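You operate a simulated robot arm through the tools that you are given. There is no shell and no other tool. Be economical: measure what you need, move in short steps, check, and stop when the job is done.

You are at the controls of a simulated two-armed robot. One attempt, no reset.

Task
Open the relish, work the air bubbles out and close it again.
Fine: band on the wooden table; hold the jar while the headspace stick works, then stand the stick back in its cup.

Only the result counts: the job must be done as asked and must still hold three seconds after the hand-in. Knocking over, shifting, dropping, spilling or breaking anything else fails it.

Robot
Two 6-joint arms with two-finger parallel grippers on one trunk, on a base that drives. Base frame: it is fixed to the floor where the robot stands at the start and does not move with it; the origin is under the middle of the robot, x ahead of it, y to its left, z up. Readings come in mm, degrees, newtons and seconds.
The left shoulder is at the start at [60, 187, 1147], the right one opposite. With the tool pointing down near the work surface each hand reaches from about 180 to 620 mm from the robot's upright axis, wherever it stands, measured 20 degrees to its own side. Places, roughly: stick cup [600, 100, 800]; wooden table [800, -100, 800]. Payload 1.57 kg a hand.
Tool frame (each hand has its own): the origin (TCP) lies between the finger pads and is the grasp point; the fingertips stand 30 mm ahead of it; z points along the fingers, y is the line along which they close. The gripper opens to 110 mm. The fingers are 24 mm wide and 12 mm thick; the gripper's body (48 by 112 mm) begins 78 mm behind the TCP.
Orientation is told as [roll, pitch, yaw] about the base's x, y, z axes, in that order, counted from this pose: with the fingers straight down and closing along the base's y, the tool's x points along the base's -x, its y along +y and its z along -z.

Tools
- The arms move only by the tool jog_arm. It takes "left_plan", "right_plan" or both (then of equal length, played together; a hand with none holds still); each is a list that holds one entry, the list of rows, each a list of 7 numbers: the turn, a rotation vector about the tool's x, y, z in degrees, then the shift along the tool's x, y, z in mm, then the finger opening in mm, from 0 to 110. In form: [[[ax, ay, az, dx, dy, dz, jaw], ...]]. A call has 1 to 8 rows; each row is the pose to reach, as a shift and turn from the pose commanded when the call began, along the tool's axes at that moment. Each row takes 0.2 s and may step no farther than 50 mm and 8.6 degrees from the row before; otherwise, or with a gripper value out of range, the whole call is refused. Where a pose cannot be reached the arm comes as near as it can. A force on the tool above 50 N (or 10 N above the force at the start of the call, whichever is more), or a blocked arm, ends the call early, and 0.2 s more pass. The fingers move at their own pace (about 153 mm/s each) and stop on an object; they squeeze with about 40 N. The grip force told is the motor's: it shows also when the fingers shut on nothing. Time passes only in rows, and 0.2 s behind the last, so rows that repeat a pose let the fingers close. The reply holds the time, the measured pose of the TCP, the force on the tool along the base axes, the opening and the grip force, in the units named above and with some noise, with the torque about the TCP (base axes, N m) and any sound that the robot's microphone picked up.
- Cameras (640 x 400 px; columns grow to the right, rows downward): "scene" is now at [16.5, 7.2, 1693.4]; the picture's right is [0.10, -1.00, 0.00], its down [-0.79, -0.08, -0.61] and it looks along [0.61, 0.06, -0.79] (base axes); focal length 250 px, centre (320, 200). "left" rides on the left gripper at [70, -16, -141] in its tool frame; the picture's right is [0.23, 0.97, 0.00], its down [-0.86, 0.20, -0.48] and it looks along [-0.47, 0.11, 0.88] (tool axes); focal length 222 px, centre (320, 200). "right" rides on the right gripper at [70, 16, -141] in its tool frame; the picture's right is [-0.23, 0.97, 0.00], its down [-0.86, -0.20, -0.48] and it looks along [-0.47, -0.11, 0.88] (tool axes); focal length 222 px, centre (320, 200). There is no depth. A picture from a camera that has moved, and an enlarged one, comes with that camera's place and axes in the base frame and with its lens. The place of the scene camera against the robot may be out by one fixed shift of up to 12 mm in any direction.
- capture(camera): a new picture of that camera. The clock stands still meanwhile.
- lift_body(by): slides the trunk up (or, below 0, down) by that many mm; the arms and the scene camera ride with it, the base frame stays. It gives what a move gives, with no picture.
- roll_base(legs): drives the robot by 1 to 6 legs, each [ahead, left, turn to the left] in mm, mm and degrees, along the robot's own axes; the way and the turn of a leg run together, so that a leg with both is an arc; at most 1500 mm and 180 degrees a leg. The arms and the cameras ride along, it lands a little off, and it stops where it bumps. It gives what a move gives.
- turn_head(pan, tilt): turns the head with the scene camera to pan (to the left, within 86 degrees either way) and tilt (down, from -29 to 69), counted from straight ahead of the robot. It gives what a move gives.
- inspect(camera, box): a new picture of the part [left, top, right, bottom] of that camera's present view, enlarged. The clock stands still meanwhile.
- close_job(): hands the job in; it is judged then, once.

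Go step by step. Nothing tells you exact positions but the pictures and the camera data: compare them with the known pose of the tool, close in by small moves and look again before you grip or let go. The budget is 120 turns and 88 pictures, counting those below and the enlarged ones. Unless the task says otherwise, let go and move clear before handing in.

The tools are called after "Emit:" as name(argument=value, ...) on one line, values as JSON. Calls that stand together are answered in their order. jog_arm: Moves the arms, as the interface text tells. Its arguments: {"type":"object","properties":{"left_plan":{"type":"array","items":{"type":"array","items":{"type":"array","items":{"type":"number"}}}},"right_plan":{"type":"array","items":{"type":"array","items":{"type":"array","items":{"type":"number"}}}}},"required":[]} The other tools are called the same way: lift_body (by) slides the trunk up or down; roll_base (legs) drives the base; turn_head (pan, tilt) turns the head that bears the scene camera; capture (camera) takes a picture; inspect (camera, box) takes an enlarged picture of a part of a camera's view; close_job () hands the job in.

At the start:

```text
t: 0.0
left_ee_pos: [451.1, 170.3, 1198.9]
left_tool_rot: [0.1, 0.0, 0.0]
left_contact_force: [-0.6, 0.4, -0.4]
left_moment: [0.01, 0.0, -0.01]
left_grip_width: 110.1
left_grip_force: 0.0
right_ee_pos: [461.1, -246.9, 1128.0]
right_tool_rot: [-0.1, 0.0, 0.0]
right_contact_force: [0.0, 0.0, -0.6]
right_moment: [-0.01, 0.0, -0.02]
right_grip_width: 109.9
right_grip_force: 0.1
trunk travel left (down, up): [-775.0, 215.0]
robot x, y, heading: [1.1, 1.9, -0.0]
head pan, tilt: [5.5, 52.3]
```

scene: 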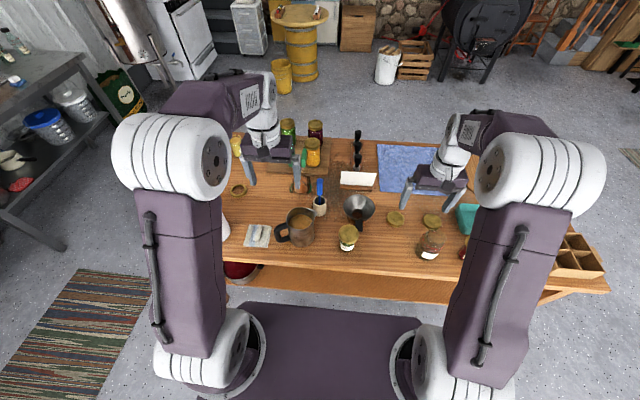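
right: 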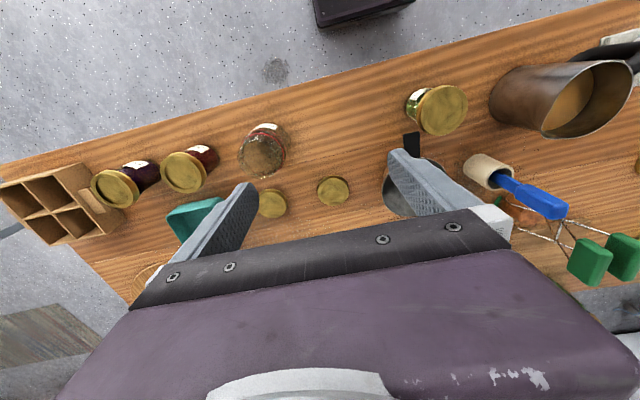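
left: 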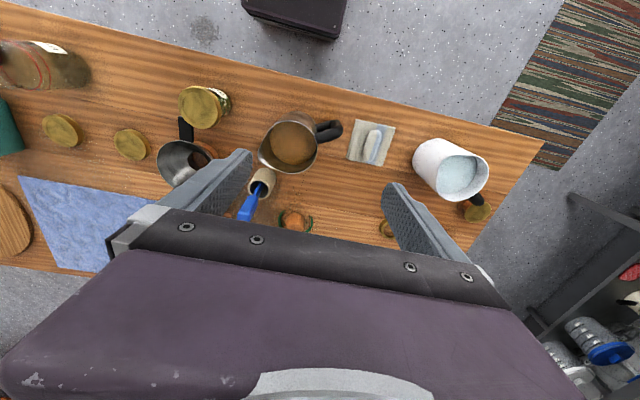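

I see a table with several jars, a cup with a blue headspace stick, a funnel, lids and bands. I'll zoom in to find the relish and read any labels or cards.

Emit:
inspect(camera="scene", box=[220, 110, 420, 270])

Emit:
inspect(camera="scene", box=[380, 130, 620, 300])

Emit:
inspect(camera="right", box=[80, 60, 480, 260])

```text
2.50 times, centred on (320, 190) of scene
camera zoom: at [16.5, 7.2, 1693.4], right [0.1, -1.0, 0.0], down [-0.79, -0.08, -0.61], along [0.61, 0.06, -0.79], focal length 624 px, centre (320, 225)
```

zoom: 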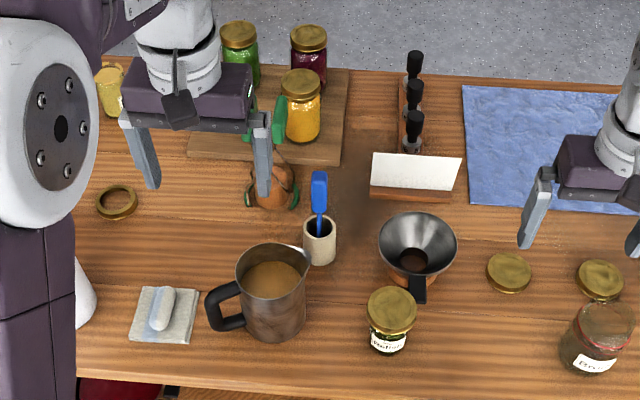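

```text
2.35 times, centred on (500, 215) of scene
camera zoom: at [16.5, 7.2, 1693.4], right [0.1, -1.0, 0.0], down [-0.79, -0.08, -0.61], along [0.61, 0.06, -0.79], focal length 587 px, centre (-104, 165)
```

zoom: 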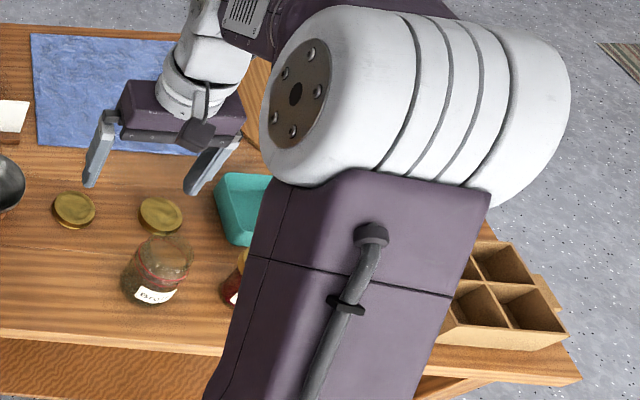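

```text
1.60 times, centred on (280, 160) of right
camera zoom: at [390.5, -230.4, 1269.0], right [0.23, 0.97, 0.0], down [0.86, -0.2, 0.48], along [0.47, -0.11, -0.88], focal length 355 px, centre (384, 264)
```

zoom: 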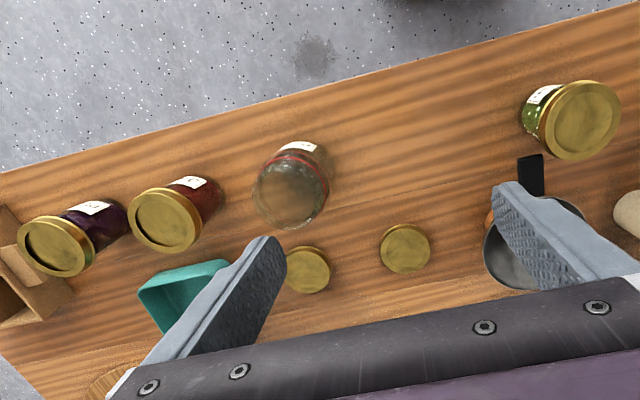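

Jars have labels; the small jar near the funnel may be the relish. I'll read the labels.

Emit:
inspect(camera="scene", box=[328, 215, 378, 260])

Emit:
inspect(camera="scene", box=[410, 210, 460, 265])

Emit:
inspect(camera="scene", box=[290, 165, 380, 225])

Emit:
inspect(camera="right", box=[390, 70, 490, 150])

```text
8.89 times, centred on (353, 238) of scene
camera zoom: at [16.5, 7.2, 1693.4], right [0.1, -1.0, 0.0], down [-0.79, -0.08, -0.61], along [0.61, 0.06, -0.79], focal length 2218 px, centre (27, -133)
```

zoom: 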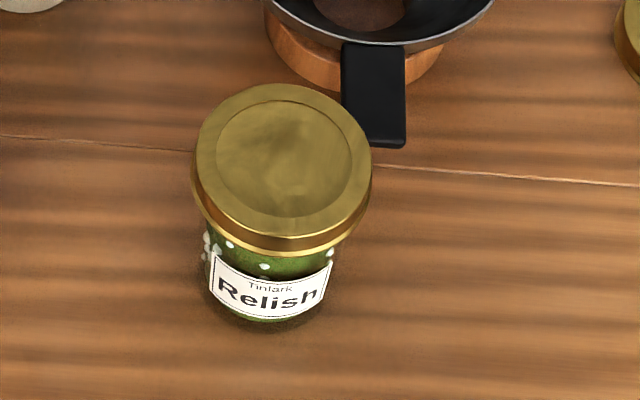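

```text
7.27 times, centred on (435, 238) of scene
camera zoom: at [16.5, 7.2, 1693.4], right [0.1, -1.0, 0.0], down [-0.79, -0.08, -0.61], along [0.61, 0.06, -0.79], focal length 1815 px, centre (-516, -73)
```

zoom: 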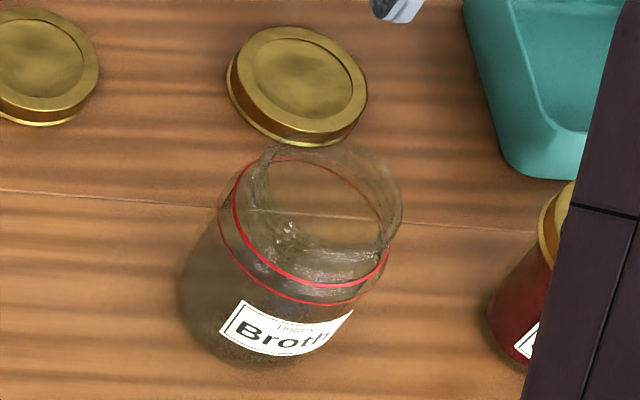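

```text
6.67 times, centred on (335, 195) of scene
camera zoom: at [16.5, 7.2, 1693.4], right [0.1, -1.0, 0.0], down [-0.79, -0.08, -0.61], along [0.61, 0.06, -0.79], focal length 1664 px, centre (220, 233)
```

zoom: 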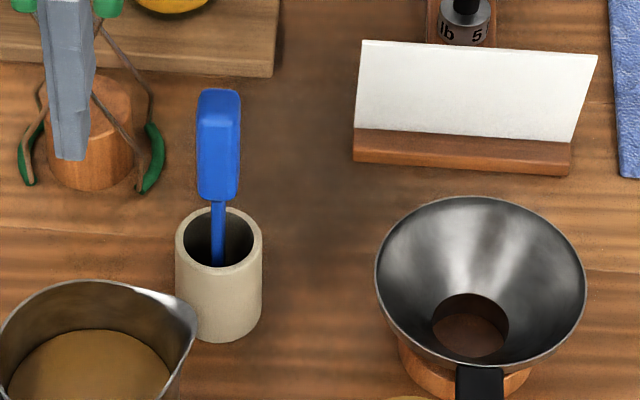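

```text
5.00 times, centred on (440, 110) of right
camera zoom: at [390.5, -230.4, 1269.0], right [0.23, 0.97, 0.0], down [0.86, -0.2, 0.48], along [0.47, -0.11, -0.88], focal length 1111 px, centre (-280, 650)
```

zoom: 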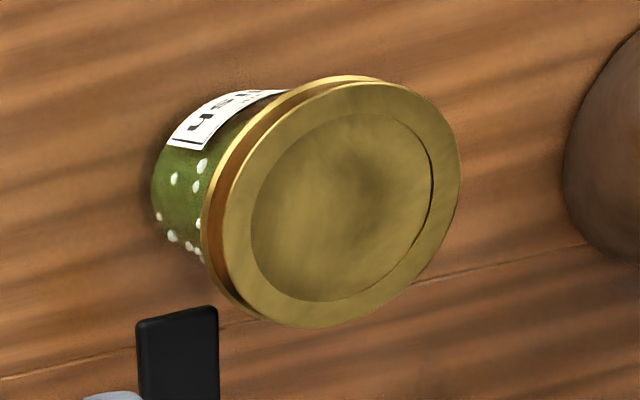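

The small green jar is "Relish" (bubbles visible as white dots), at about x 478, y -53, lid top near z 895, lid about 73 mm wide. I'll pitch the right hand toward horizontal so it can hold the jar body from the robot side, leaving the lid to the left hand.

Emit:
jog_arm(right_plan=[[[0, -8.2, 0, 0, 10, 0, 110], [0, -16.4, 0, 0, 20, 0, 110], [0, -24.6, 0, 0, 30, 0, 110], [0, -32.8, 0, 0, 40, 0, 110], [0, -41, 0, 0, 50, 10, 110], [0, -49.2, 0, 0, 60, 20, 110], [0, -57.4, 0, 0, 70, 30, 110], [0, -65.6, 0, 0, 80, 40, 110]]])

Emit:
capture(camera="scene")

Emit:
capture(camera="right")

```text
t: 1.8
left_ee_pos: [449.8, 171.4, 1198.7]
left_tool_rot: [0.0, 0.0, 0.0]
left_contact_force: [-1.6, 0.5, 0.0]
left_moment: [0.01, -0.02, 0.02]
left_grip_width: 110.2
left_grip_force: 0.2
right_ee_pos: [495.2, -162.3, 1145.4]
right_tool_rot: [0.0, -64.1, 0.0]
right_contact_force: [0.3, 0.6, 0.0]
right_moment: [-0.02, -0.06, -0.02]
right_grip_width: 110.1
right_grip_force: 0.1
right hand out of reach, approached as far as the arm can: row 5, 7, 8
trunk travel left (down, up): [-775.0, 215.0]
robot x, y, heading: [1.2, 1.5, -0.2]
head pan, tilt: [5.5, 52.3]
```

```text
77 pictures are left
camera scene: at [13.7, 7.9, 1693.4], right [0.1, -1.0, 0.0], down [-0.79, -0.08, -0.61], along [0.61, 0.06, -0.79], focal length 250 px, centre (320, 200)
```

scene: 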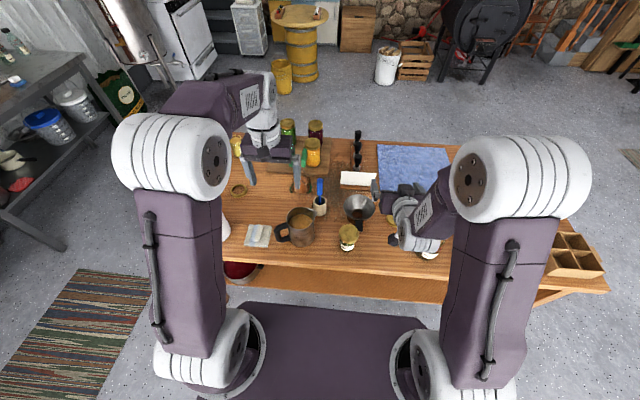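

```text
76 pictures are left
camera right: at [337.2, -146.1, 1143.7], right [0.1, 0.97, 0.2], down [-0.06, -0.2, 0.98], along [0.99, -0.11, 0.04], focal length 222 px, centre (320, 200)
```

right: 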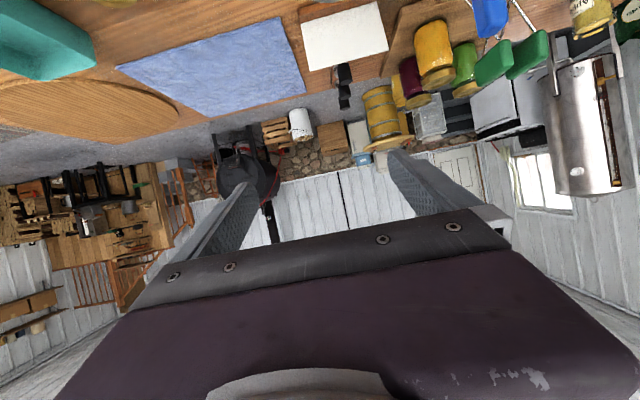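

The right hand is nearly horizontal; reach limits moved it slightly. I'll lower it toward the jar and see where it lands.

Emit:
jog_arm(right_plan=[[[0, 0, 0, 18, 15, 8.8, 110], [0, 0, 0, 36, 30, 17.6, 110], [0, 0, 0, 53.9, 45, 26.3, 110], [0, 0, 0, 53.9, 45, 26.3, 110]]])

```text
t: 2.8
left_ee_pos: [450.5, 170.5, 1198.4]
left_tool_rot: [0.1, 0.0, 0.1]
left_contact_force: [0.2, -0.4, 0.3]
left_moment: [0.0, -0.02, 0.0]
left_grip_width: 110.0
left_grip_force: 0.0
right_ee_pos: [531.6, -110.4, 1126.1]
right_tool_rot: [0.1, -65.2, 0.1]
right_contact_force: [0.2, 0.6, 0.5]
right_moment: [-0.03, -0.01, -0.01]
right_grip_width: 110.1
right_grip_force: 0.2
right hand out of reach, approached as far as the arm can: row 1, 2, 3, 4
trunk travel left (down, up): [-775.0, 215.0]
robot x, y, heading: [-3.1, 1.0, 0.3]
head pan, tilt: [5.5, 52.3]
```

The hand is limited by arm folding. Raising the trunk gives more room; then I go on down.

Emit:
lift_body(by=110)

Emit:
jog_arm(right_plan=[[[0, 0, 0, 36, 0, 17.5, 110], [0, 0, 0, 72, 0, 35, 110], [0, 0, 0, 108, 0, 52.5, 110], [0, 0, 0, 144, 0, 70, 110], [0, 0, 0, 144, 0, 70, 110]]])

```text
t: 4.2
left_ee_pos: [451.8, 169.9, 1307.4]
left_tool_rot: [0.2, 0.0, 0.0]
left_contact_force: [0.0, 0.6, 0.2]
left_moment: [-0.04, -0.01, 0.01]
left_grip_width: 110.1
left_grip_force: 0.0
right_ee_pos: [532.0, -110.6, 1234.7]
right_tool_rot: [0.0, -65.2, 0.1]
right_contact_force: [-1.1, -0.2, -0.5]
right_moment: [0.01, 0.02, 0.04]
right_grip_width: 109.9
right_grip_force: 0.1
trunk travel left (down, up): [-885.0, 105.0]
robot x, y, heading: [-3.9, 0.7, -0.1]
head pan, tilt: [5.5, 52.3]
```

```text
t: 5.4
left_ee_pos: [451.5, 169.3, 1307.5]
left_tool_rot: [0.1, 0.0, 0.0]
left_contact_force: [0.5, 0.8, -0.3]
left_moment: [0.01, -0.02, -0.03]
left_grip_width: 109.9
left_grip_force: 0.0
right_ee_pos: [615.5, -89.8, 1103.3]
right_tool_rot: [-0.2, -64.6, 0.0]
right_contact_force: [0.8, -0.5, 0.2]
right_moment: [0.0, 0.02, -0.02]
right_grip_width: 110.2
right_grip_force: 0.0
right hand out of reach, approached as far as the arm can: row 1, 2, 3, 4, 5
trunk travel left (down, up): [-885.0, 105.0]
robot x, y, heading: [-0.5, -2.3, 0.2]
head pan, tilt: [5.5, 52.3]
```

The wrist bend seems to be the limit; a 45° tilt suffices since the left gripper body stays above z≈990. I'll reduce the tilt and bring the right hand above the jar.

Emit:
jog_arm(right_plan=[[[0, 3.5, 0, 25, 6, -15, 110], [0, 7, 0, 50, 12, -30, 110], [0, 10.5, 0, 75, 18, -44, 110], [0, 14, 0, 100, 24, -58, 110], [0, 17, 0, 125, 30, -73, 110], [0, 19, 0, 150, 37, -88, 110], [0, 19, 0, 150, 37, -88, 110]]])

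Emit:
capture(camera="right")

```text
t: 7.0
left_ee_pos: [452.6, 169.1, 1307.9]
left_tool_rot: [0.1, 0.0, 0.0]
left_contact_force: [0.3, -0.3, -0.4]
left_moment: [-0.01, -0.04, -0.02]
left_grip_width: 109.9
left_grip_force: 0.1
right_ee_pos: [471.5, -52.1, 1006.2]
right_tool_rot: [0.0, -46.0, 0.0]
right_contact_force: [-0.4, -0.6, 0.5]
right_moment: [0.01, -0.03, -0.01]
right_grip_width: 110.0
right_grip_force: 0.1
trunk travel left (down, up): [-885.0, 105.0]
robot x, y, heading: [1.0, 1.3, 0.0]
head pan, tilt: [5.5, 52.3]
```

```text
75 pictures are left
camera right: at [320.1, -36.5, 1052.6], right [0.16, 0.97, 0.16], down [0.25, -0.2, 0.95], along [0.96, -0.11, -0.27], focal length 222 px, centre (320, 200)
```

right: 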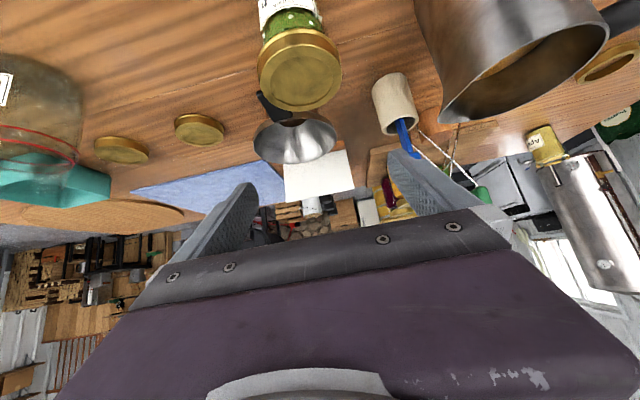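

The jar's lid centre is at about (477, -51), top z≈888, and the fingers straddle it. I'll descend straight down to the jar body height.

Emit:
jog_arm(right_plan=[[[0, 0, 0, 30, 0.5, 29, 110], [0, 0, 0, 60, 1, 58, 110], [0, 0, 0, 90, 1, 87, 110], [0, 0, 0, 119, 1, 115, 110], [0, 0, 0, 119, 1, 115, 110]]])

Emit:
capture(camera="right")

Emit:
capture(camera="scene")

Emit:
inspect(camera="scene", box=[280, 180, 440, 300])

```text
t: 8.2
left_ee_pos: [450.7, 169.9, 1307.3]
left_tool_rot: [0.1, 0.1, 0.0]
left_contact_force: [1.4, -0.1, -0.3]
left_moment: [-0.01, 0.03, 0.02]
left_grip_width: 110.2
left_grip_force: 0.1
right_ee_pos: [471.3, -51.7, 839.4]
right_tool_rot: [-0.1, -46.2, 0.0]
right_contact_force: [0.8, 0.4, -0.5]
right_moment: [0.0, 0.01, 0.03]
right_grip_width: 109.7
right_grip_force: 0.0
trunk travel left (down, up): [-885.0, 105.0]
robot x, y, heading: [0.9, -3.2, -0.1]
head pan, tilt: [5.5, 52.3]
```

```text
74 pictures are left
camera right: at [320.4, -35.3, 886.8], right [0.16, 0.97, 0.16], down [0.25, -0.2, 0.95], along [0.96, -0.11, -0.27], focal length 222 px, centre (320, 200)
```

right: 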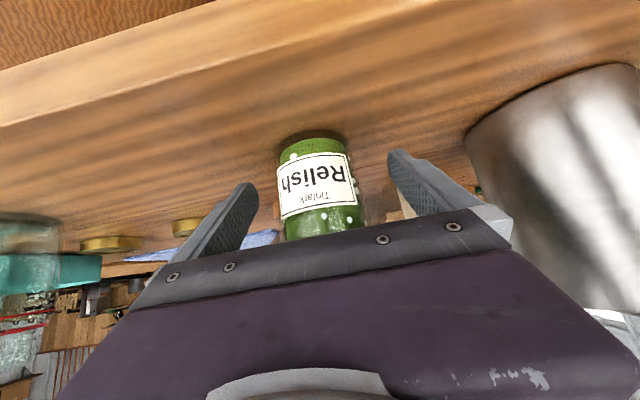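

```text
73 pictures are left
camera scene: at [16.5, 7.4, 1803.4], right [0.1, -1.0, 0.0], down [-0.79, -0.08, -0.61], along [0.61, 0.06, -0.79], focal length 250 px, centre (320, 200)
```

scene: 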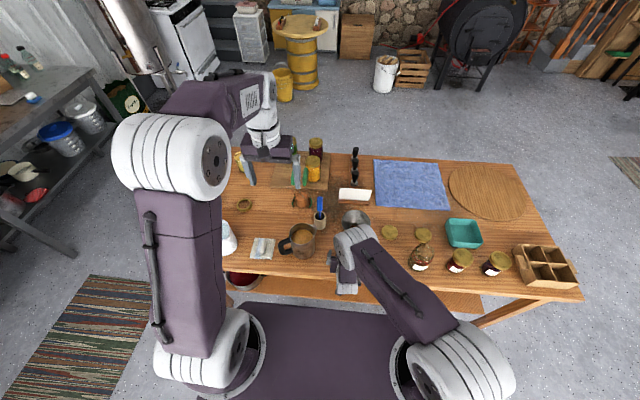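

```text
3.33 times, centred on (360, 240) of scene
camera zoom: at [16.5, 7.4, 1803.4], right [0.1, -1.0, 0.0], down [-0.79, -0.08, -0.61], along [0.61, 0.06, -0.79], focal length 832 px, centre (187, 67)
```

zoom: 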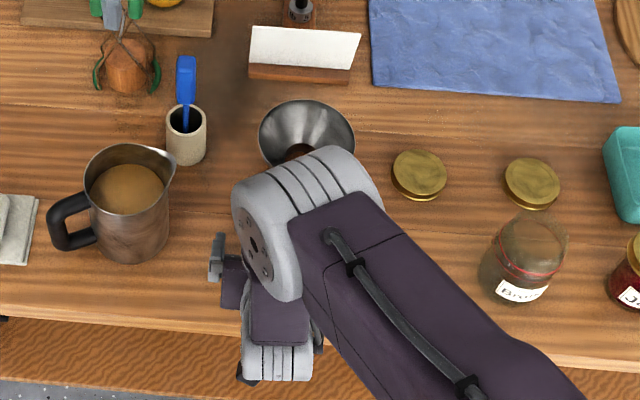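

The right elbow now sits above the jar and would block the left hand, so this approach won't do. I'll retreat up, lower the trunk (elbow goes up instead of forward), and come in diagonally from the right-front.

Emit:
jog_arm(right_plan=[[[0, 0, 0, -36, 0, -34.7, 110], [0, 0, 0, -71, 0, -69, 110], [0, 0, 0, -107, 0, -103.5, 110], [0, 0, 0, -136.7, 0, -132, 110], [0, 0, 0, -136.9, -37, -146.1, 110], [0, 0, 0, -130, -74, -153.3, 110], [0, 0, 0, -123.1, -111, -160.5, 110], [0, 0, 0, -116.1, -148, -167.7, 110]]])

Emit:
jog_arm(right_plan=[[[-6, 0, -5.8, 0, 0, 0, 110], [-12, 0, -11.6, 0, 0, 0, 110], [-18, 0, -17.4, 0, 0, 0, 110], [-24, 0, -23.1, 0, 0, 0, 110], [-30, 0, -28.9, 0, 0, 0, 110], [-36, 0, -34.7, 0, 0, 0, 110], [-36, 0, -34.7, 0, 0, 0, 110]]])

```text
t: 10.0
left_ee_pos: [450.9, 168.1, 1308.3]
left_tool_rot: [0.2, 0.1, 0.0]
left_contact_force: [-0.1, -0.3, 0.4]
left_moment: [0.03, 0.02, 0.0]
left_grip_width: 110.0
left_grip_force: 0.1
right_ee_pos: [475.3, -205.2, 1062.3]
right_tool_rot: [0.2, -44.9, -0.2]
right_contact_force: [-0.6, -0.5, 0.4]
right_moment: [0.04, -0.02, 0.02]
right_grip_width: 109.9
right_grip_force: 0.0
right hand out of reach, approached as far as the arm can: row 5, 6, 7, 8
trunk travel left (down, up): [-885.0, 105.0]
robot x, y, heading: [-1.1, -1.0, -0.1]
head pan, tilt: [5.5, 52.3]
```

```text
t: 11.6
left_ee_pos: [450.5, 169.4, 1309.2]
left_tool_rot: [0.0, 0.0, 0.0]
left_contact_force: [-0.3, -0.9, 0.2]
left_moment: [-0.02, 0.01, -0.01]
left_grip_width: 109.9
left_grip_force: 0.1
right_ee_pos: [475.0, -204.1, 1062.0]
right_tool_rot: [-0.1, -46.1, 50.1]
right_contact_force: [0.3, 0.5, 0.2]
right_moment: [0.04, 0.0, -0.01]
right_grip_width: 110.1
right_grip_force: 0.0
trunk travel left (down, up): [-885.0, 105.0]
robot x, y, heading: [-3.7, 1.6, -0.0]
head pan, tilt: [5.5, 52.3]
```

Yawed 50° successfully. Now lower the trunk by 150 (hand goes to z≈912 over free table).

Emit:
lift_body(by=-150)

Emit:
jog_arm(right_plan=[[[0, 0, 0, -32, 0, -31, 110], [0, 0, 0, -64, 0, -62, 110], [0, 0, 0, -64, 0, -62, 110]]])

Emit:
capture(camera="scene")

```text
t: 13.4
left_ee_pos: [450.3, 171.3, 1158.0]
left_tool_rot: [0.1, 0.0, 0.0]
left_contact_force: [-0.2, -0.2, -0.5]
left_moment: [0.0, 0.01, 0.02]
left_grip_width: 110.0
left_grip_force: 0.0
right_ee_pos: [476.1, -204.4, 912.6]
right_tool_rot: [-0.2, -46.2, 50.1]
right_contact_force: [-1.6, 0.7, 0.6]
right_moment: [0.0, -0.01, 0.0]
right_grip_width: 110.1
right_grip_force: 0.0
trunk travel left (down, up): [-735.0, 255.0]
robot x, y, heading: [-2.6, -2.5, 0.2]
head pan, tilt: [5.5, 52.3]
```

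```text
t: 14.2
left_ee_pos: [452.2, 169.8, 1158.2]
left_tool_rot: [0.2, -0.1, 0.0]
left_contact_force: [0.1, -0.2, 0.2]
left_moment: [0.03, 0.0, 0.0]
left_grip_width: 109.9
left_grip_force: 0.2
right_ee_pos: [475.8, -203.0, 1002.1]
right_tool_rot: [-0.1, -46.0, 49.9]
right_contact_force: [0.6, -0.1, -0.4]
right_moment: [0.05, -0.02, -0.01]
right_grip_width: 109.7
right_grip_force: 0.1
trunk travel left (down, up): [-735.0, 255.0]
robot x, y, heading: [-2.1, 1.1, -0.2]
head pan, tilt: [5.5, 52.3]
```

```text
71 pictures are left
camera scene: at [17.6, 6.4, 1653.3], right [0.1, -1.0, 0.0], down [-0.79, -0.08, -0.61], along [0.61, 0.06, -0.79], focal length 250 px, centre (320, 200)
```

scene: 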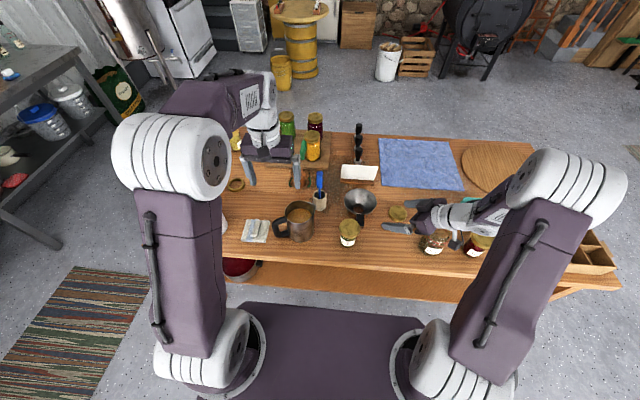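

With yaw 50° the fingers would clip the funnel handle; yaw 0 cleared it earlier, and with the trunk lower the elbow should stay back and high. I'll yaw back and move above the jar.

Emit:
jog_arm(right_plan=[[[6, 0, 5.8, 0, 0, 0, 110], [12, 0, 11.6, 0, 0, 0, 110], [18, 0, 17.4, 0, 0, 0, 110], [24, 0, 23.1, 0, 0, 0, 110], [30, 0, 28.9, 0, 0, 0, 110], [36, 0, 34.7, 0, 0, 0, 110], [36, 0, 34.7, 0, 0, 0, 110]]])

Emit:
jog_arm(right_plan=[[[0, 0, 0, 10, 38, 5, 110], [0, 0, 0, 20, 76, 12, 110], [0, 0, 0, 30, 114, 20, 110], [0, 0, 0, 34, 151, 25, 110], [0, 0, 0, 34, 151, 25, 110]]])

```text
t: 15.8
left_ee_pos: [451.1, 169.7, 1157.4]
left_tool_rot: [0.1, -0.1, 0.1]
left_contact_force: [1.0, -0.7, -0.3]
left_moment: [0.03, -0.02, 0.0]
left_grip_width: 110.0
left_grip_force: 0.1
right_ee_pos: [476.0, -204.3, 1003.4]
right_tool_rot: [-0.1, -46.2, -0.1]
right_contact_force: [-0.3, 0.2, 0.4]
right_moment: [-0.02, -0.01, -0.04]
right_grip_width: 110.0
right_grip_force: 0.0
trunk travel left (down, up): [-735.0, 255.0]
robot x, y, heading: [-0.9, -0.5, -0.2]
head pan, tilt: [5.5, 52.3]
```

```text
t: 17.0
left_ee_pos: [451.1, 168.8, 1158.6]
left_tool_rot: [0.2, 0.0, 0.0]
left_contact_force: [-0.2, -0.2, -0.8]
left_moment: [0.02, 0.03, -0.01]
left_grip_width: 109.7
left_grip_force: 0.0
right_ee_pos: [471.4, -51.5, 959.8]
right_tool_rot: [0.0, -46.1, -0.1]
right_contact_force: [-0.7, -0.8, 0.3]
right_moment: [0.01, 0.0, -0.01]
right_grip_width: 110.1
right_grip_force: 0.1
trunk travel left (down, up): [-735.0, 255.0]
robot x, y, heading: [-0.6, 2.9, -0.1]
head pan, tilt: [5.5, 52.3]
```

Reached cleanly. Descend 120 mm to the jar body and look at where the elbow is.

Emit:
jog_arm(right_plan=[[[0, 0, 0, 22, 0, 21, 110], [0, 0, 0, 44, 0, 42, 110], [0, 0, 0, 66, 0, 63, 110], [0, 0, 0, 86.3, 0, 83.4, 110], [0, 0, 0, 86.3, 0, 83.4, 110]]])

Emit:
capture(camera="scene")

Emit:
capture(camera="left")

```text
t: 18.2
left_ee_pos: [450.7, 169.8, 1157.1]
left_tool_rot: [0.0, 0.0, 0.1]
left_contact_force: [-0.1, -0.3, 0.1]
left_moment: [-0.01, -0.01, 0.03]
left_grip_width: 109.9
left_grip_force: 0.1
right_ee_pos: [470.3, -52.2, 840.8]
right_tool_rot: [0.0, -46.2, -0.1]
right_contact_force: [0.8, 0.1, 0.2]
right_moment: [-0.01, 0.0, 0.01]
right_grip_width: 109.9
right_grip_force: 0.2
trunk travel left (down, up): [-735.0, 255.0]
robot x, y, heading: [0.5, -1.9, -0.1]
head pan, tilt: [5.5, 52.3]
```

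```text
70 pictures are left
camera scene: at [16.0, 7.0, 1653.4], right [0.1, -1.0, 0.0], down [-0.79, -0.08, -0.61], along [0.61, 0.06, -0.79], focal length 250 px, centre (320, 200)
```

scene: 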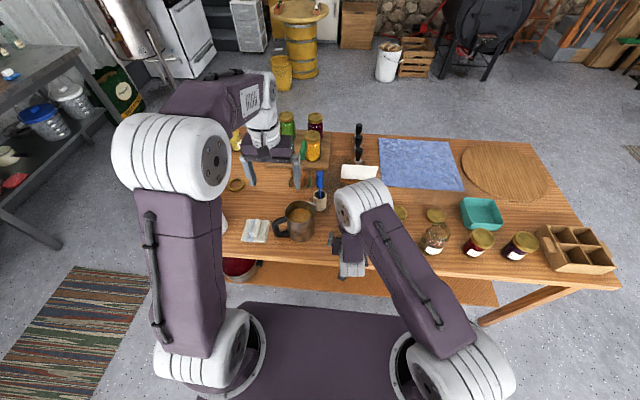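

```text
69 pictures are left
camera left: at [380.2, 153.2, 1300.1], right [-0.23, 0.97, 0.0], down [0.85, 0.2, 0.48], along [0.47, 0.11, -0.88], focal length 222 px, centre (320, 200)
```

left: 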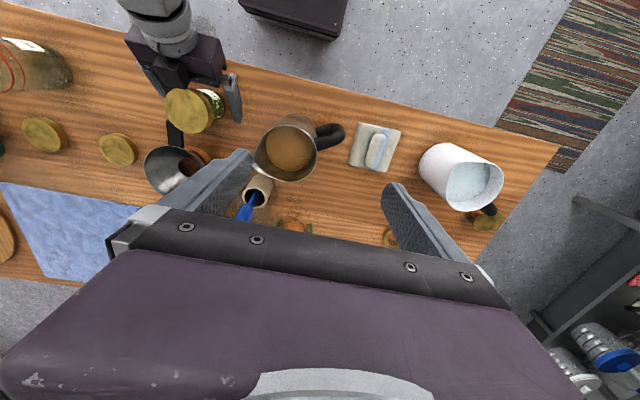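

The right elbow would crowd the left arm here, so I'll grip the jar and set it a few centimetres nearer to the robot with the right hand yawed to come from the right, away from funnel and left arm. First grip.

Emit:
jog_arm(right_plan=[[[0, 0, 0, 0, 0, 0, 80], [0, 0, 0, 0, 0, 0, 55], [0, 0, 0, 0, 0, 0, 50], [0, 0, 0, 0, 0, 0, 50]]])

Emit:
inspect(camera="left", box=[100, 30, 260, 190])

```text
t: 19.2
left_ee_pos: [450.9, 170.2, 1157.0]
left_tool_rot: [0.0, 0.0, 0.0]
left_contact_force: [-0.1, 0.4, -0.2]
left_moment: [-0.04, -0.01, -0.03]
left_grip_width: 110.1
left_grip_force: 0.1
right_ee_pos: [471.0, -51.8, 840.0]
right_tool_rot: [-0.1, -46.1, 0.0]
right_contact_force: [0.2, -0.7, 0.2]
right_moment: [-0.05, -0.07, 0.01]
right_grip_width: 60.9
right_grip_force: 40.0
trunk travel left (down, up): [-735.0, 255.0]
robot x, y, heading: [4.0, 1.9, -0.1]
head pan, tilt: [5.5, 52.3]
```

```text
2.50 times, centred on (180, 110) of left
camera zoom: at [380.7, 153.4, 1299.8], right [-0.23, 0.97, 0.0], down [0.86, 0.2, 0.48], along [0.47, 0.11, -0.88], focal length 555 px, centre (670, 425)
```

zoom: 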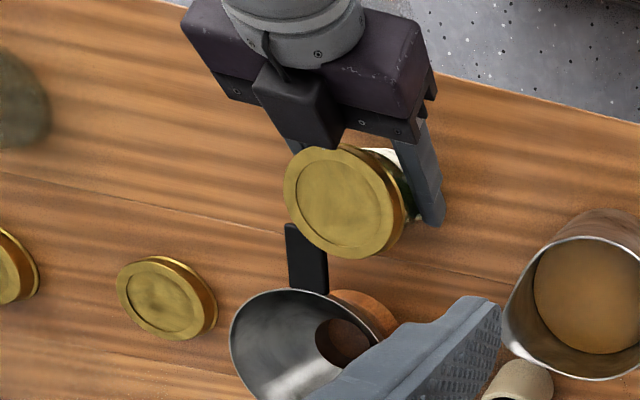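

Jar gripped (61 mm). Now lift 20 mm, bring it back 26 mm, and yaw the hand by 45°.

Emit:
jog_arm(right_plan=[[[0, 0, 0, -14.4, 0, -13.9, 50], [0, 0, 0, 3.7, -8, -32.6, 50], [-5.4, 0, -5.2, 3.7, -8, -32.6, 50], [-10.8, 0, -10.4, 3.7, -8, -32.6, 50], [-16.2, 0, -15.6, 3.7, -8, -32.6, 50], [-21.6, 0, -20.8, 3.7, -8, -32.6, 50], [-27, 0, -26, 3.7, -8, -32.6, 50], [-32.4, 0, -31.3, 3.7, -8, -32.6, 50]]])

Emit:
capture(camera="left")

Emit:
capture(camera="scene")

```text
t: 21.0
left_ee_pos: [451.2, 169.3, 1158.4]
left_tool_rot: [0.1, 0.0, -0.1]
left_contact_force: [-0.5, -0.7, 0.6]
left_moment: [-0.02, 0.0, -0.02]
left_grip_width: 109.9
left_grip_force: 0.1
right_ee_pos: [445.3, -60.1, 860.4]
right_tool_rot: [-0.1, -46.0, 45.4]
right_contact_force: [-0.3, 0.3, -3.9]
right_moment: [0.01, 0.03, 0.03]
right_grip_width: 61.1
right_grip_force: 39.8
right hand out of reach, approached as far as the arm can: row 2, 3, 4, 5, 6, 7
trunk travel left (down, up): [-735.0, 255.0]
robot x, y, heading: [-0.2, 1.0, 0.1]
head pan, tilt: [5.5, 52.3]
```

```text
67 pictures are left
camera left: at [380.8, 152.8, 1299.9], right [-0.23, 0.97, 0.0], down [0.86, 0.2, 0.48], along [0.47, 0.11, -0.88], focal length 222 px, centre (320, 200)
```

left: 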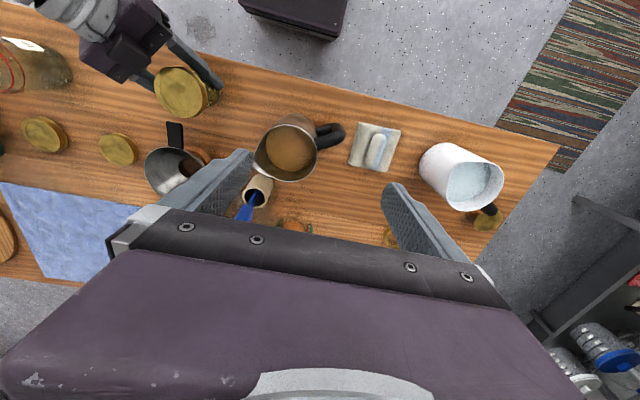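

```text
66 pictures are left
camera scene: at [16.9, 6.5, 1653.4], right [0.1, -1.0, 0.0], down [-0.79, -0.08, -0.61], along [0.61, 0.06, -0.79], focal length 250 px, centre (320, 200)
```

scene: 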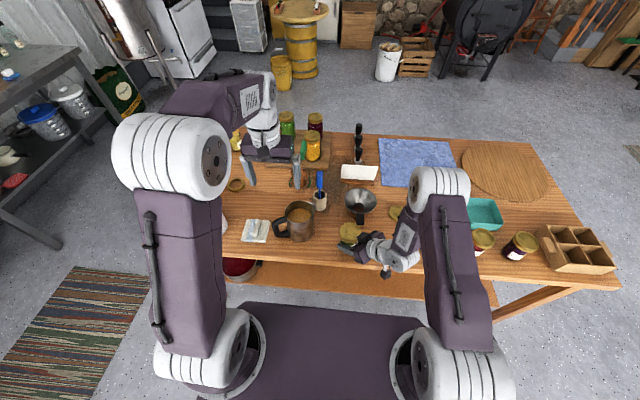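

Jar is in the air, clear of the funnel with the arm out to the right. Lower it 20 mm onto the table, keeping hold.

Emit:
jog_arm(right_plan=[[[0, 0, 0, 7.2, 0, 7, 50], [0, 0, 0, 13, 0, 12.5, 50], [0, 0, 0, 14.4, 0, 13.9, 50], [0, 0, 0, 14.4, 0, 13.9, 50]]])

Emit:
inspect(camera="scene", box=[290, 190, 430, 290])

```text
t: 22.0
left_ee_pos: [450.6, 170.0, 1157.9]
left_tool_rot: [0.0, 0.0, -0.1]
left_contact_force: [0.1, 0.1, -0.1]
left_moment: [0.04, -0.01, -0.01]
left_grip_width: 109.9
left_grip_force: 0.1
right_ee_pos: [445.8, -61.1, 841.6]
right_tool_rot: [-0.1, -46.0, 45.2]
right_contact_force: [0.8, -1.0, 5.0]
right_moment: [0.2, -0.18, -0.02]
right_grip_width: 61.0
right_grip_force: 39.3
trunk travel left (down, up): [-735.0, 255.0]
robot x, y, heading: [2.3, -1.1, 0.0]
head pan, tilt: [5.5, 52.3]
```

```text
4.00 times, centred on (360, 240) of scene
camera zoom: at [15.7, 6.9, 1653.5], right [0.1, -1.0, 0.0], down [-0.79, -0.08, -0.61], along [0.61, 0.06, -0.79], focal length 998 px, centre (160, 40)
```

zoom: 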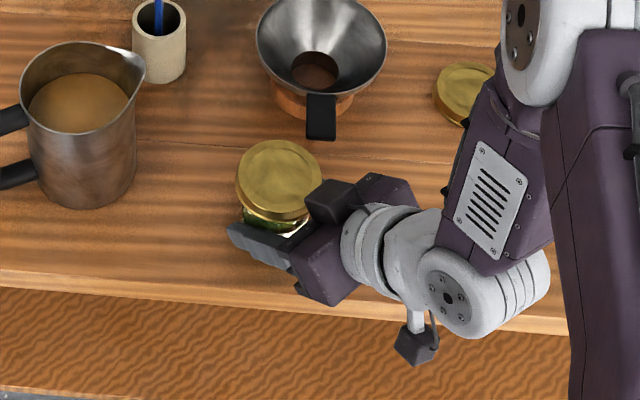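

Jar stands on the table held by the right hand. Next, bring the left hand over the jar, yawed 20° to keep its fingers away from the box on the right gripper.

Emit:
jog_arm(left_plan=[[[0, 0, -3.3, 0, -38, 15, 110], [0, 0, -6.6, 0, -76, 30, 110], [0, 0, -10, 0, -114, 45, 110], [0, 0, -13.3, 0, -152, 60, 110], [0, 0, -16.6, 1, -190, 80, 110], [0, 0, -20, 1, -226, 100, 110], [0, 0, -20, 1, -226, 100, 110]]])

Emit:
capture(camera="left")

Emit:
capture(camera="scene")

```text
t: 23.6
left_ee_pos: [449.3, -55.6, 1057.0]
left_tool_rot: [0.0, 0.0, 20.0]
left_contact_force: [0.7, -0.5, -0.8]
left_moment: [0.0, 0.0, -0.03]
left_grip_width: 110.0
left_grip_force: 0.1
right_ee_pos: [444.6, -60.6, 840.4]
right_tool_rot: [-0.2, -46.0, 45.2]
right_contact_force: [4.1, 0.3, 12.9]
right_moment: [0.42, -0.49, -0.2]
right_grip_width: 61.3
right_grip_force: 40.1
trunk travel left (down, up): [-735.0, 255.0]
robot x, y, heading: [-1.4, 0.7, 0.2]
head pan, tilt: [5.5, 52.3]
```

```text
64 pictures are left
camera left: at [388.7, -95.4, 1199.8], right [-0.55, 0.84, 0.0], down [0.73, 0.48, 0.48], along [0.4, 0.26, -0.88], focal length 222 px, centre (320, 200)
```

left: 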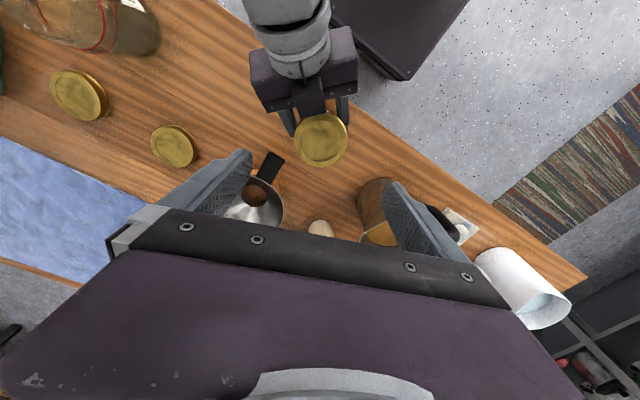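

```text
63 pictures are left
camera scene: at [15.2, 7.7, 1653.4], right [0.1, -1.0, 0.0], down [-0.79, -0.08, -0.61], along [0.61, 0.06, -0.79], focal length 250 px, centre (320, 200)
```

scene: 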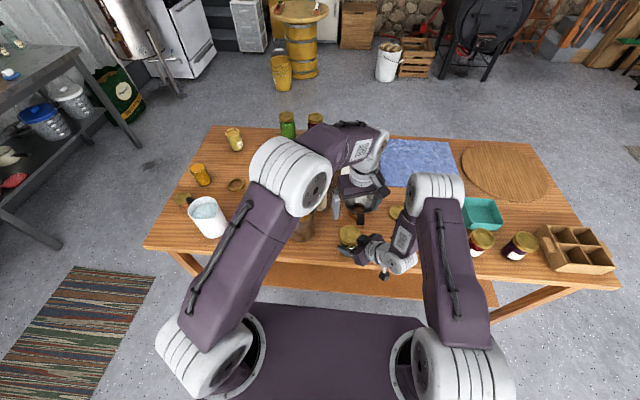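

The lid is centred under the left hand at about (449, -55). To give the left fingers more room to turn, I'll regrip the jar with the right fingertips: slightly lower and farther back.

Emit:
jog_arm(right_plan=[[[0, 0, 0, 0, 0, 0, 72], [0, 0, 0, 0, 0, 0, 72], [0, 0, 0, 6.3, 0, -2.2, 72], [0, 0, 0, 12.6, 0, -4.4, 72], [0, 0, 0, 12.6, 0, -4.4, 72], [0, 0, 0, 12.6, 0, -4.4, 50], [0, 0, 0, 12.6, 0, -4.4, 50], [0, 0, 0, 12.6, 0, -4.4, 50]]])

Emit:
inspect(camera="left", box=[240, 60, 400, 180])

Emit:
inspect(camera="right", box=[180, 100, 480, 280])

```text
t: 25.4
left_ee_pos: [449.7, -54.6, 1058.2]
left_tool_rot: [0.1, 0.0, 20.1]
left_contact_force: [0.5, 0.7, -0.6]
left_moment: [0.01, 0.0, 0.01]
left_grip_width: 110.2
left_grip_force: 0.0
right_ee_pos: [443.7, -69.6, 835.8]
right_tool_rot: [-0.1, -45.9, 45.3]
right_contact_force: [-1.0, 1.8, 4.3]
right_moment: [-0.09, -0.12, -0.04]
right_grip_width: 60.8
right_grip_force: 39.9
right hand out of reach, approached as far as the arm can: row 3, 4, 5, 6, 7, 8
trunk travel left (down, up): [-735.0, 255.0]
robot x, y, heading: [-3.2, 2.6, 0.0]
head pan, tilt: [5.5, 52.3]
```

```text
3.33 times, centred on (320, 120) of left
camera zoom: at [389.1, -95.2, 1199.8], right [-0.55, 0.84, 0.0], down [0.74, 0.48, 0.48], along [0.4, 0.26, -0.88], focal length 740 px, centre (320, 467)
```

zoom: 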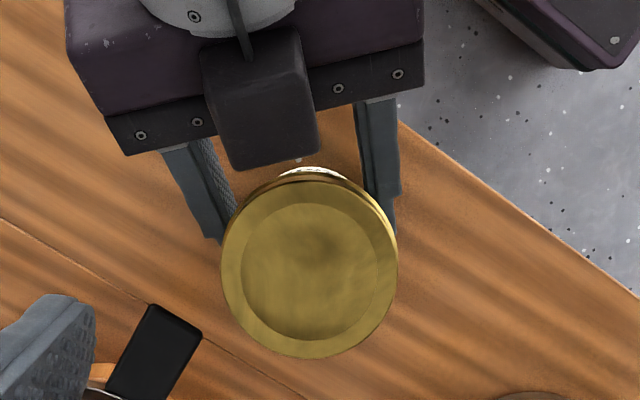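

```text
2.13 times, centred on (330, 190) of right
camera zoom: at [325.6, -164.9, 883.8], right [-0.58, 0.8, 0.16], down [0.32, 0.04, 0.95], along [0.75, 0.6, -0.28], focal length 474 px, centre (299, 221)
```

zoom: 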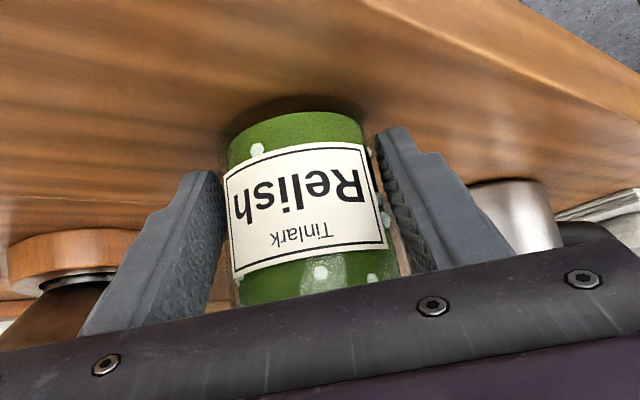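

Right hold is firm. Now lower the left hand toward the lid, stopping at TCP z≈930 to check alignment.

Emit:
jog_arm(left_plan=[[[0, 0, 0, -1, -3, 35, 100], [0, 0, 0, -1, -3, 70, 100], [0, 0, 0, -1, -3, 100, 100], [0, 0, 0, -1, -3, 128, 100], [0, 0, 0, -1, -3, 128, 100]]])

Emit:
capture(camera="left")

Emit:
inspect(camera="scene", box=[290, 170, 450, 290])

```text
t: 26.6
left_ee_pos: [452.2, -57.8, 928.7]
left_tool_rot: [0.0, -0.1, 20.0]
left_contact_force: [0.7, -0.6, -0.6]
left_moment: [0.01, 0.0, 0.0]
left_grip_width: 99.9
left_grip_force: 0.0
right_ee_pos: [444.2, -69.1, 836.3]
right_tool_rot: [-0.1, -45.7, 45.1]
right_contact_force: [-0.9, 0.0, 4.6]
right_moment: [-0.13, -0.16, 0.0]
right_grip_width: 60.8
right_grip_force: 40.6
trunk travel left (down, up): [-735.0, 255.0]
robot x, y, heading: [2.4, -0.2, 0.0]
head pan, tilt: [5.5, 52.3]
```

```text
60 pictures are left
camera left: at [390.9, -97.3, 1071.6], right [-0.55, 0.84, 0.0], down [0.73, 0.48, 0.48], along [0.4, 0.26, -0.88], focal length 222 px, centre (320, 200)
```

left: 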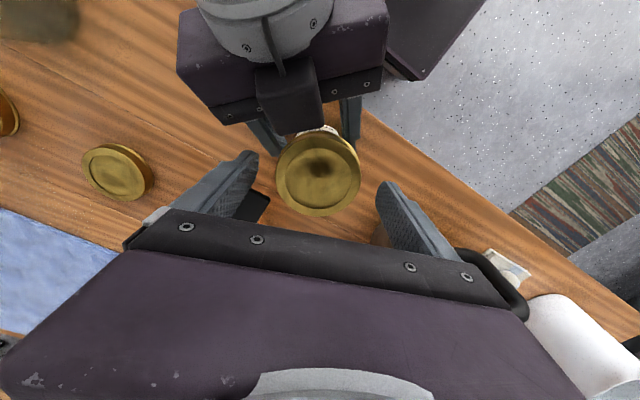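

```text
3.33 times, centred on (370, 230) of scene
camera zoom: at [15.6, 7.3, 1653.4], right [0.1, -1.0, 0.0], down [-0.79, -0.08, -0.61], along [0.61, 0.06, -0.79], focal length 832 px, centre (153, 100)
```

zoom: 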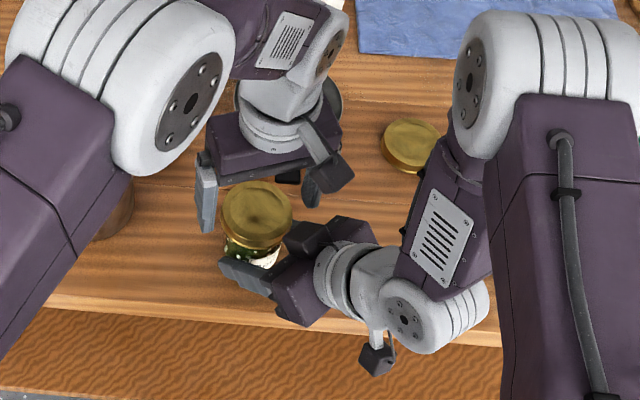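

Aligned within about 2 mm. Descend to TCP z≈905 and close on the band.

Emit:
jog_arm(left_plan=[[[0, 0, 0, -1, 0, 12, 100], [0, 0, 0, -1, 0, 24, 100], [0, 0, 0, -1, 0, 24, 85], [0, 0, 0, -1, 0, 24, 70], [0, 0, 0, -1, 0, 24, 60], [0, 0, 0, -1, 0, 24, 60]]])

Emit:
inspect(camera="scene", box=[310, 200, 410, 270])

```text
t: 28.0
left_ee_pos: [453.1, -58.5, 906.4]
left_tool_rot: [-0.1, -0.1, 20.1]
left_contact_force: [1.4, -6.2, -1.1]
left_moment: [-0.11, -0.03, 0.11]
left_grip_width: 74.0
left_grip_force: 39.8
right_ee_pos: [443.3, -70.7, 835.6]
right_tool_rot: [0.0, -45.7, 45.2]
right_contact_force: [-1.3, 4.7, 6.1]
right_moment: [-0.41, -0.2, -0.1]
right_grip_width: 60.5
right_grip_force: 40.3
trunk travel left (down, up): [-735.0, 255.0]
robot x, y, heading: [-3.0, 2.3, 0.2]
head pan, tilt: [5.5, 52.3]
```

```text
5.71 times, centred on (360, 235) of scene
camera zoom: at [15.8, 7.1, 1653.4], right [0.1, -1.0, 0.0], down [-0.79, -0.08, -0.61], along [0.61, 0.06, -0.79], focal length 1426 px, centre (91, 0)
```

zoom: 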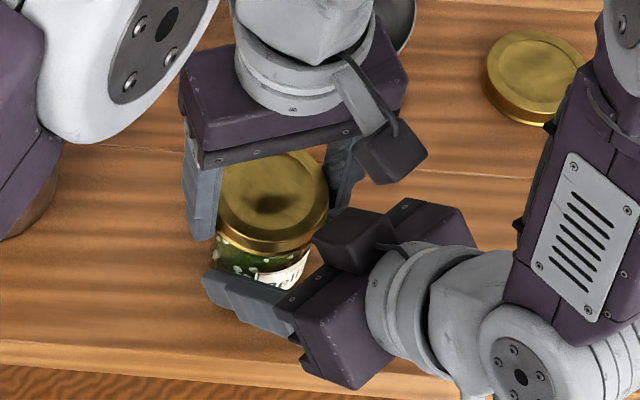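

The left hand holds the band (74 mm). Now turn it counter-clockwise 48° while the right holds the jar.

Emit:
jog_arm(left_plan=[[[0, 0, -7, 0, 0, 0, 60], [0, 0, -14, 0, 0, 0, 60], [0, 0, -21, 0, 0, 0, 60], [0, 0, -28, 0, 0, -0.3, 60], [0, 0, -35, 0, 0, -0.4, 60], [0, 0, -42, 0, 0, -0.5, 60], [0, 0, -49, 0, 0, -0.6, 60], [0, 0, -49, 0, 0, -0.6, 60]]])

Emit:
inspect(camera="scene", box=[310, 200, 410, 270])

```text
t: 29.8
left_ee_pos: [453.3, -58.4, 906.4]
left_tool_rot: [-0.1, 0.0, 69.1]
left_contact_force: [12.6, -17.7, -0.5]
left_moment: [-0.83, -0.35, -0.06]
left_grip_width: 74.2
left_grip_force: 39.8
right_ee_pos: [443.4, -70.0, 834.4]
right_tool_rot: [0.0, -45.9, 45.2]
right_contact_force: [-8.4, 17.3, 9.1]
right_moment: [-0.04, -0.5, 0.21]
right_grip_width: 60.8
right_grip_force: 41.1
trunk travel left (down, up): [-735.0, 255.0]
robot x, y, heading: [-1.7, -0.8, 0.2]
head pan, tilt: [5.5, 52.3]
```

```text
5.71 times, centred on (360, 235) of scene
camera zoom: at [16.0, 7.0, 1653.4], right [0.1, -1.0, 0.0], down [-0.79, -0.08, -0.61], along [0.61, 0.06, -0.79], focal length 1426 px, centre (91, 0)
```

zoom: 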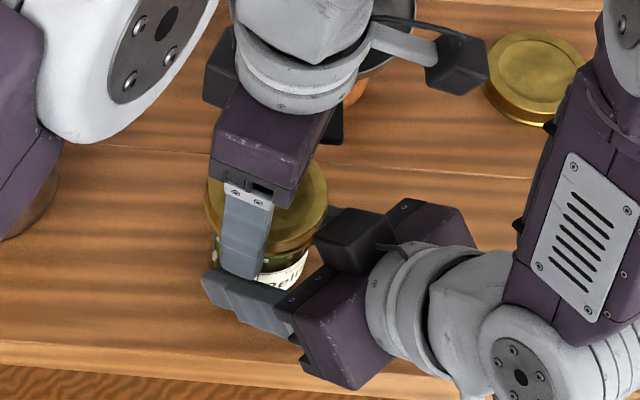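

The band turned 49° with the jar steady. Open slightly, swing back, then regrip.

Emit:
jog_arm(left_plan=[[[0, 0, 0, 0, 0, 0, 90], [0, 0, 7, 0.8, -1.9, 0, 90], [0, 0, 14, 0.8, -1.9, 0, 90], [0, 0, 21, 0.8, -1.9, 0, 90], [0, 0, 28, 0.8, -1.9, 0, 90], [0, 0, 35, 0.8, -1.9, 0, 90], [0, 0, 42, 0.8, -1.9, 0, 90], [0, 0, 49, 0.8, -1.9, 0, 90]]])

Emit:
jog_arm(left_plan=[[[0, 0, 0, 0, 0, 0, 60], [0, 0, 0, 0, 0, 0, 60], [0, 0, 0, 0, 0, 0, 60]]])

Emit:
jog_arm(left_plan=[[[0, 0, -7, 0, 0, 0, 60], [0, 0, -14, 0, 0, 0, 60], [0, 0, -21, 0, 0, 0, 60], [0, 0, -28, 0, 0, -0.3, 60], [0, 0, -35, 0, 0, -0.4, 60], [0, 0, -42, 0, 0, -0.5, 60], [0, 0, -49, 0, 0, -0.6, 60], [0, 0, -49, 0, 0, -0.6, 60]]])

```text
t: 31.6
left_ee_pos: [454.0, -59.5, 906.5]
left_tool_rot: [0.2, 0.1, 19.8]
left_contact_force: [-0.7, 0.4, 0.0]
left_moment: [0.06, -0.02, -0.02]
left_grip_width: 90.1
left_grip_force: 0.2
right_ee_pos: [443.0, -69.7, 834.2]
right_tool_rot: [0.0, -45.8, 45.2]
right_contact_force: [3.0, -3.5, 7.1]
right_moment: [0.21, 0.03, -0.05]
right_grip_width: 60.7
right_grip_force: 40.3
trunk travel left (down, up): [-735.0, 255.0]
robot x, y, heading: [-0.3, -1.3, 0.1]
head pan, tilt: [5.5, 52.3]
```

```text
t: 32.4
left_ee_pos: [453.1, -57.7, 906.4]
left_tool_rot: [0.2, 0.0, 20.0]
left_contact_force: [-2.8, 10.9, 0.3]
left_moment: [0.26, 0.09, 0.0]
left_grip_width: 75.4
left_grip_force: 40.1
right_ee_pos: [443.7, -71.0, 836.4]
right_tool_rot: [-0.1, -45.8, 45.1]
right_contact_force: [3.7, -12.2, 6.0]
right_moment: [0.79, 0.23, -0.21]
right_grip_width: 60.6
right_grip_force: 39.8
trunk travel left (down, up): [-735.0, 255.0]
robot x, y, heading: [1.2, -2.1, -0.1]
head pan, tilt: [5.5, 52.3]
```

```text
t: 34.2
left_ee_pos: [454.3, -59.3, 907.5]
left_tool_rot: [0.0, -0.1, 69.2]
left_contact_force: [0.4, 9.6, -2.9]
left_moment: [0.05, 0.21, 0.01]
left_grip_width: 75.0
left_grip_force: 40.2
right_ee_pos: [444.6, -69.4, 835.2]
right_tool_rot: [0.0, -45.9, 45.2]
right_contact_force: [1.4, -12.9, 9.4]
right_moment: [0.71, -0.16, -0.08]
right_grip_width: 60.3
right_grip_force: 40.0
trunk travel left (down, up): [-735.0, 255.0]
robot x, y, heading: [-1.9, 0.9, -0.0]
head pan, tilt: [5.5, 52.3]
```

Two strokes done (98°), with little torque. I'll test gently with a 4 mm lift whether the band is free.

Emit:
jog_arm(left_plan=[[[0, 0, 0, 0, 0, -2, 60], [0, 0, 0, 0, 0, -4, 60], [0, 0, 0, 0, 0, -4, 60]]])

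Emit:
inspect(camera="scene", box=[310, 200, 410, 270])

```text
t: 35.0
left_ee_pos: [455.0, -59.9, 909.1]
left_tool_rot: [0.1, 0.0, 69.0]
left_contact_force: [4.3, 0.6, -25.9]
left_moment: [-0.08, -0.08, -0.01]
left_grip_width: 75.3
left_grip_force: 39.9
right_ee_pos: [443.6, -69.8, 834.7]
right_tool_rot: [-0.1, -45.9, 45.4]
right_contact_force: [-4.8, -0.5, 22.4]
right_moment: [0.37, -0.5, 0.08]
right_grip_width: 60.7
right_grip_force: 39.9
trunk travel left (down, up): [-735.0, 255.0]
robot x, y, heading: [0.9, 3.6, -0.1]
head pan, tilt: [5.5, 52.3]
```

```text
5.71 times, centred on (360, 235) of scene
camera zoom: at [16.9, 6.9, 1653.3], right [0.1, -1.0, 0.0], down [-0.79, -0.08, -0.61], along [0.61, 0.06, -0.79], focal length 1426 px, centre (91, 0)
```

zoom: 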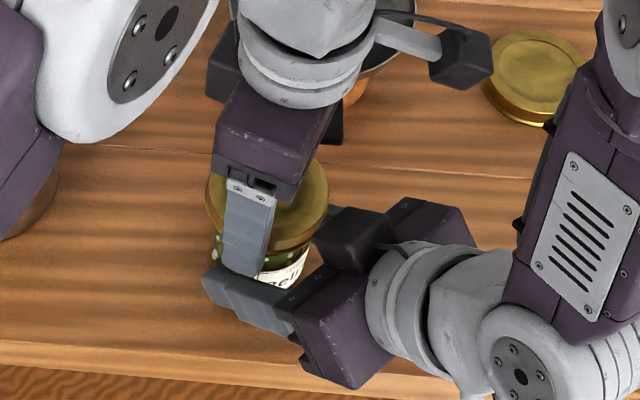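

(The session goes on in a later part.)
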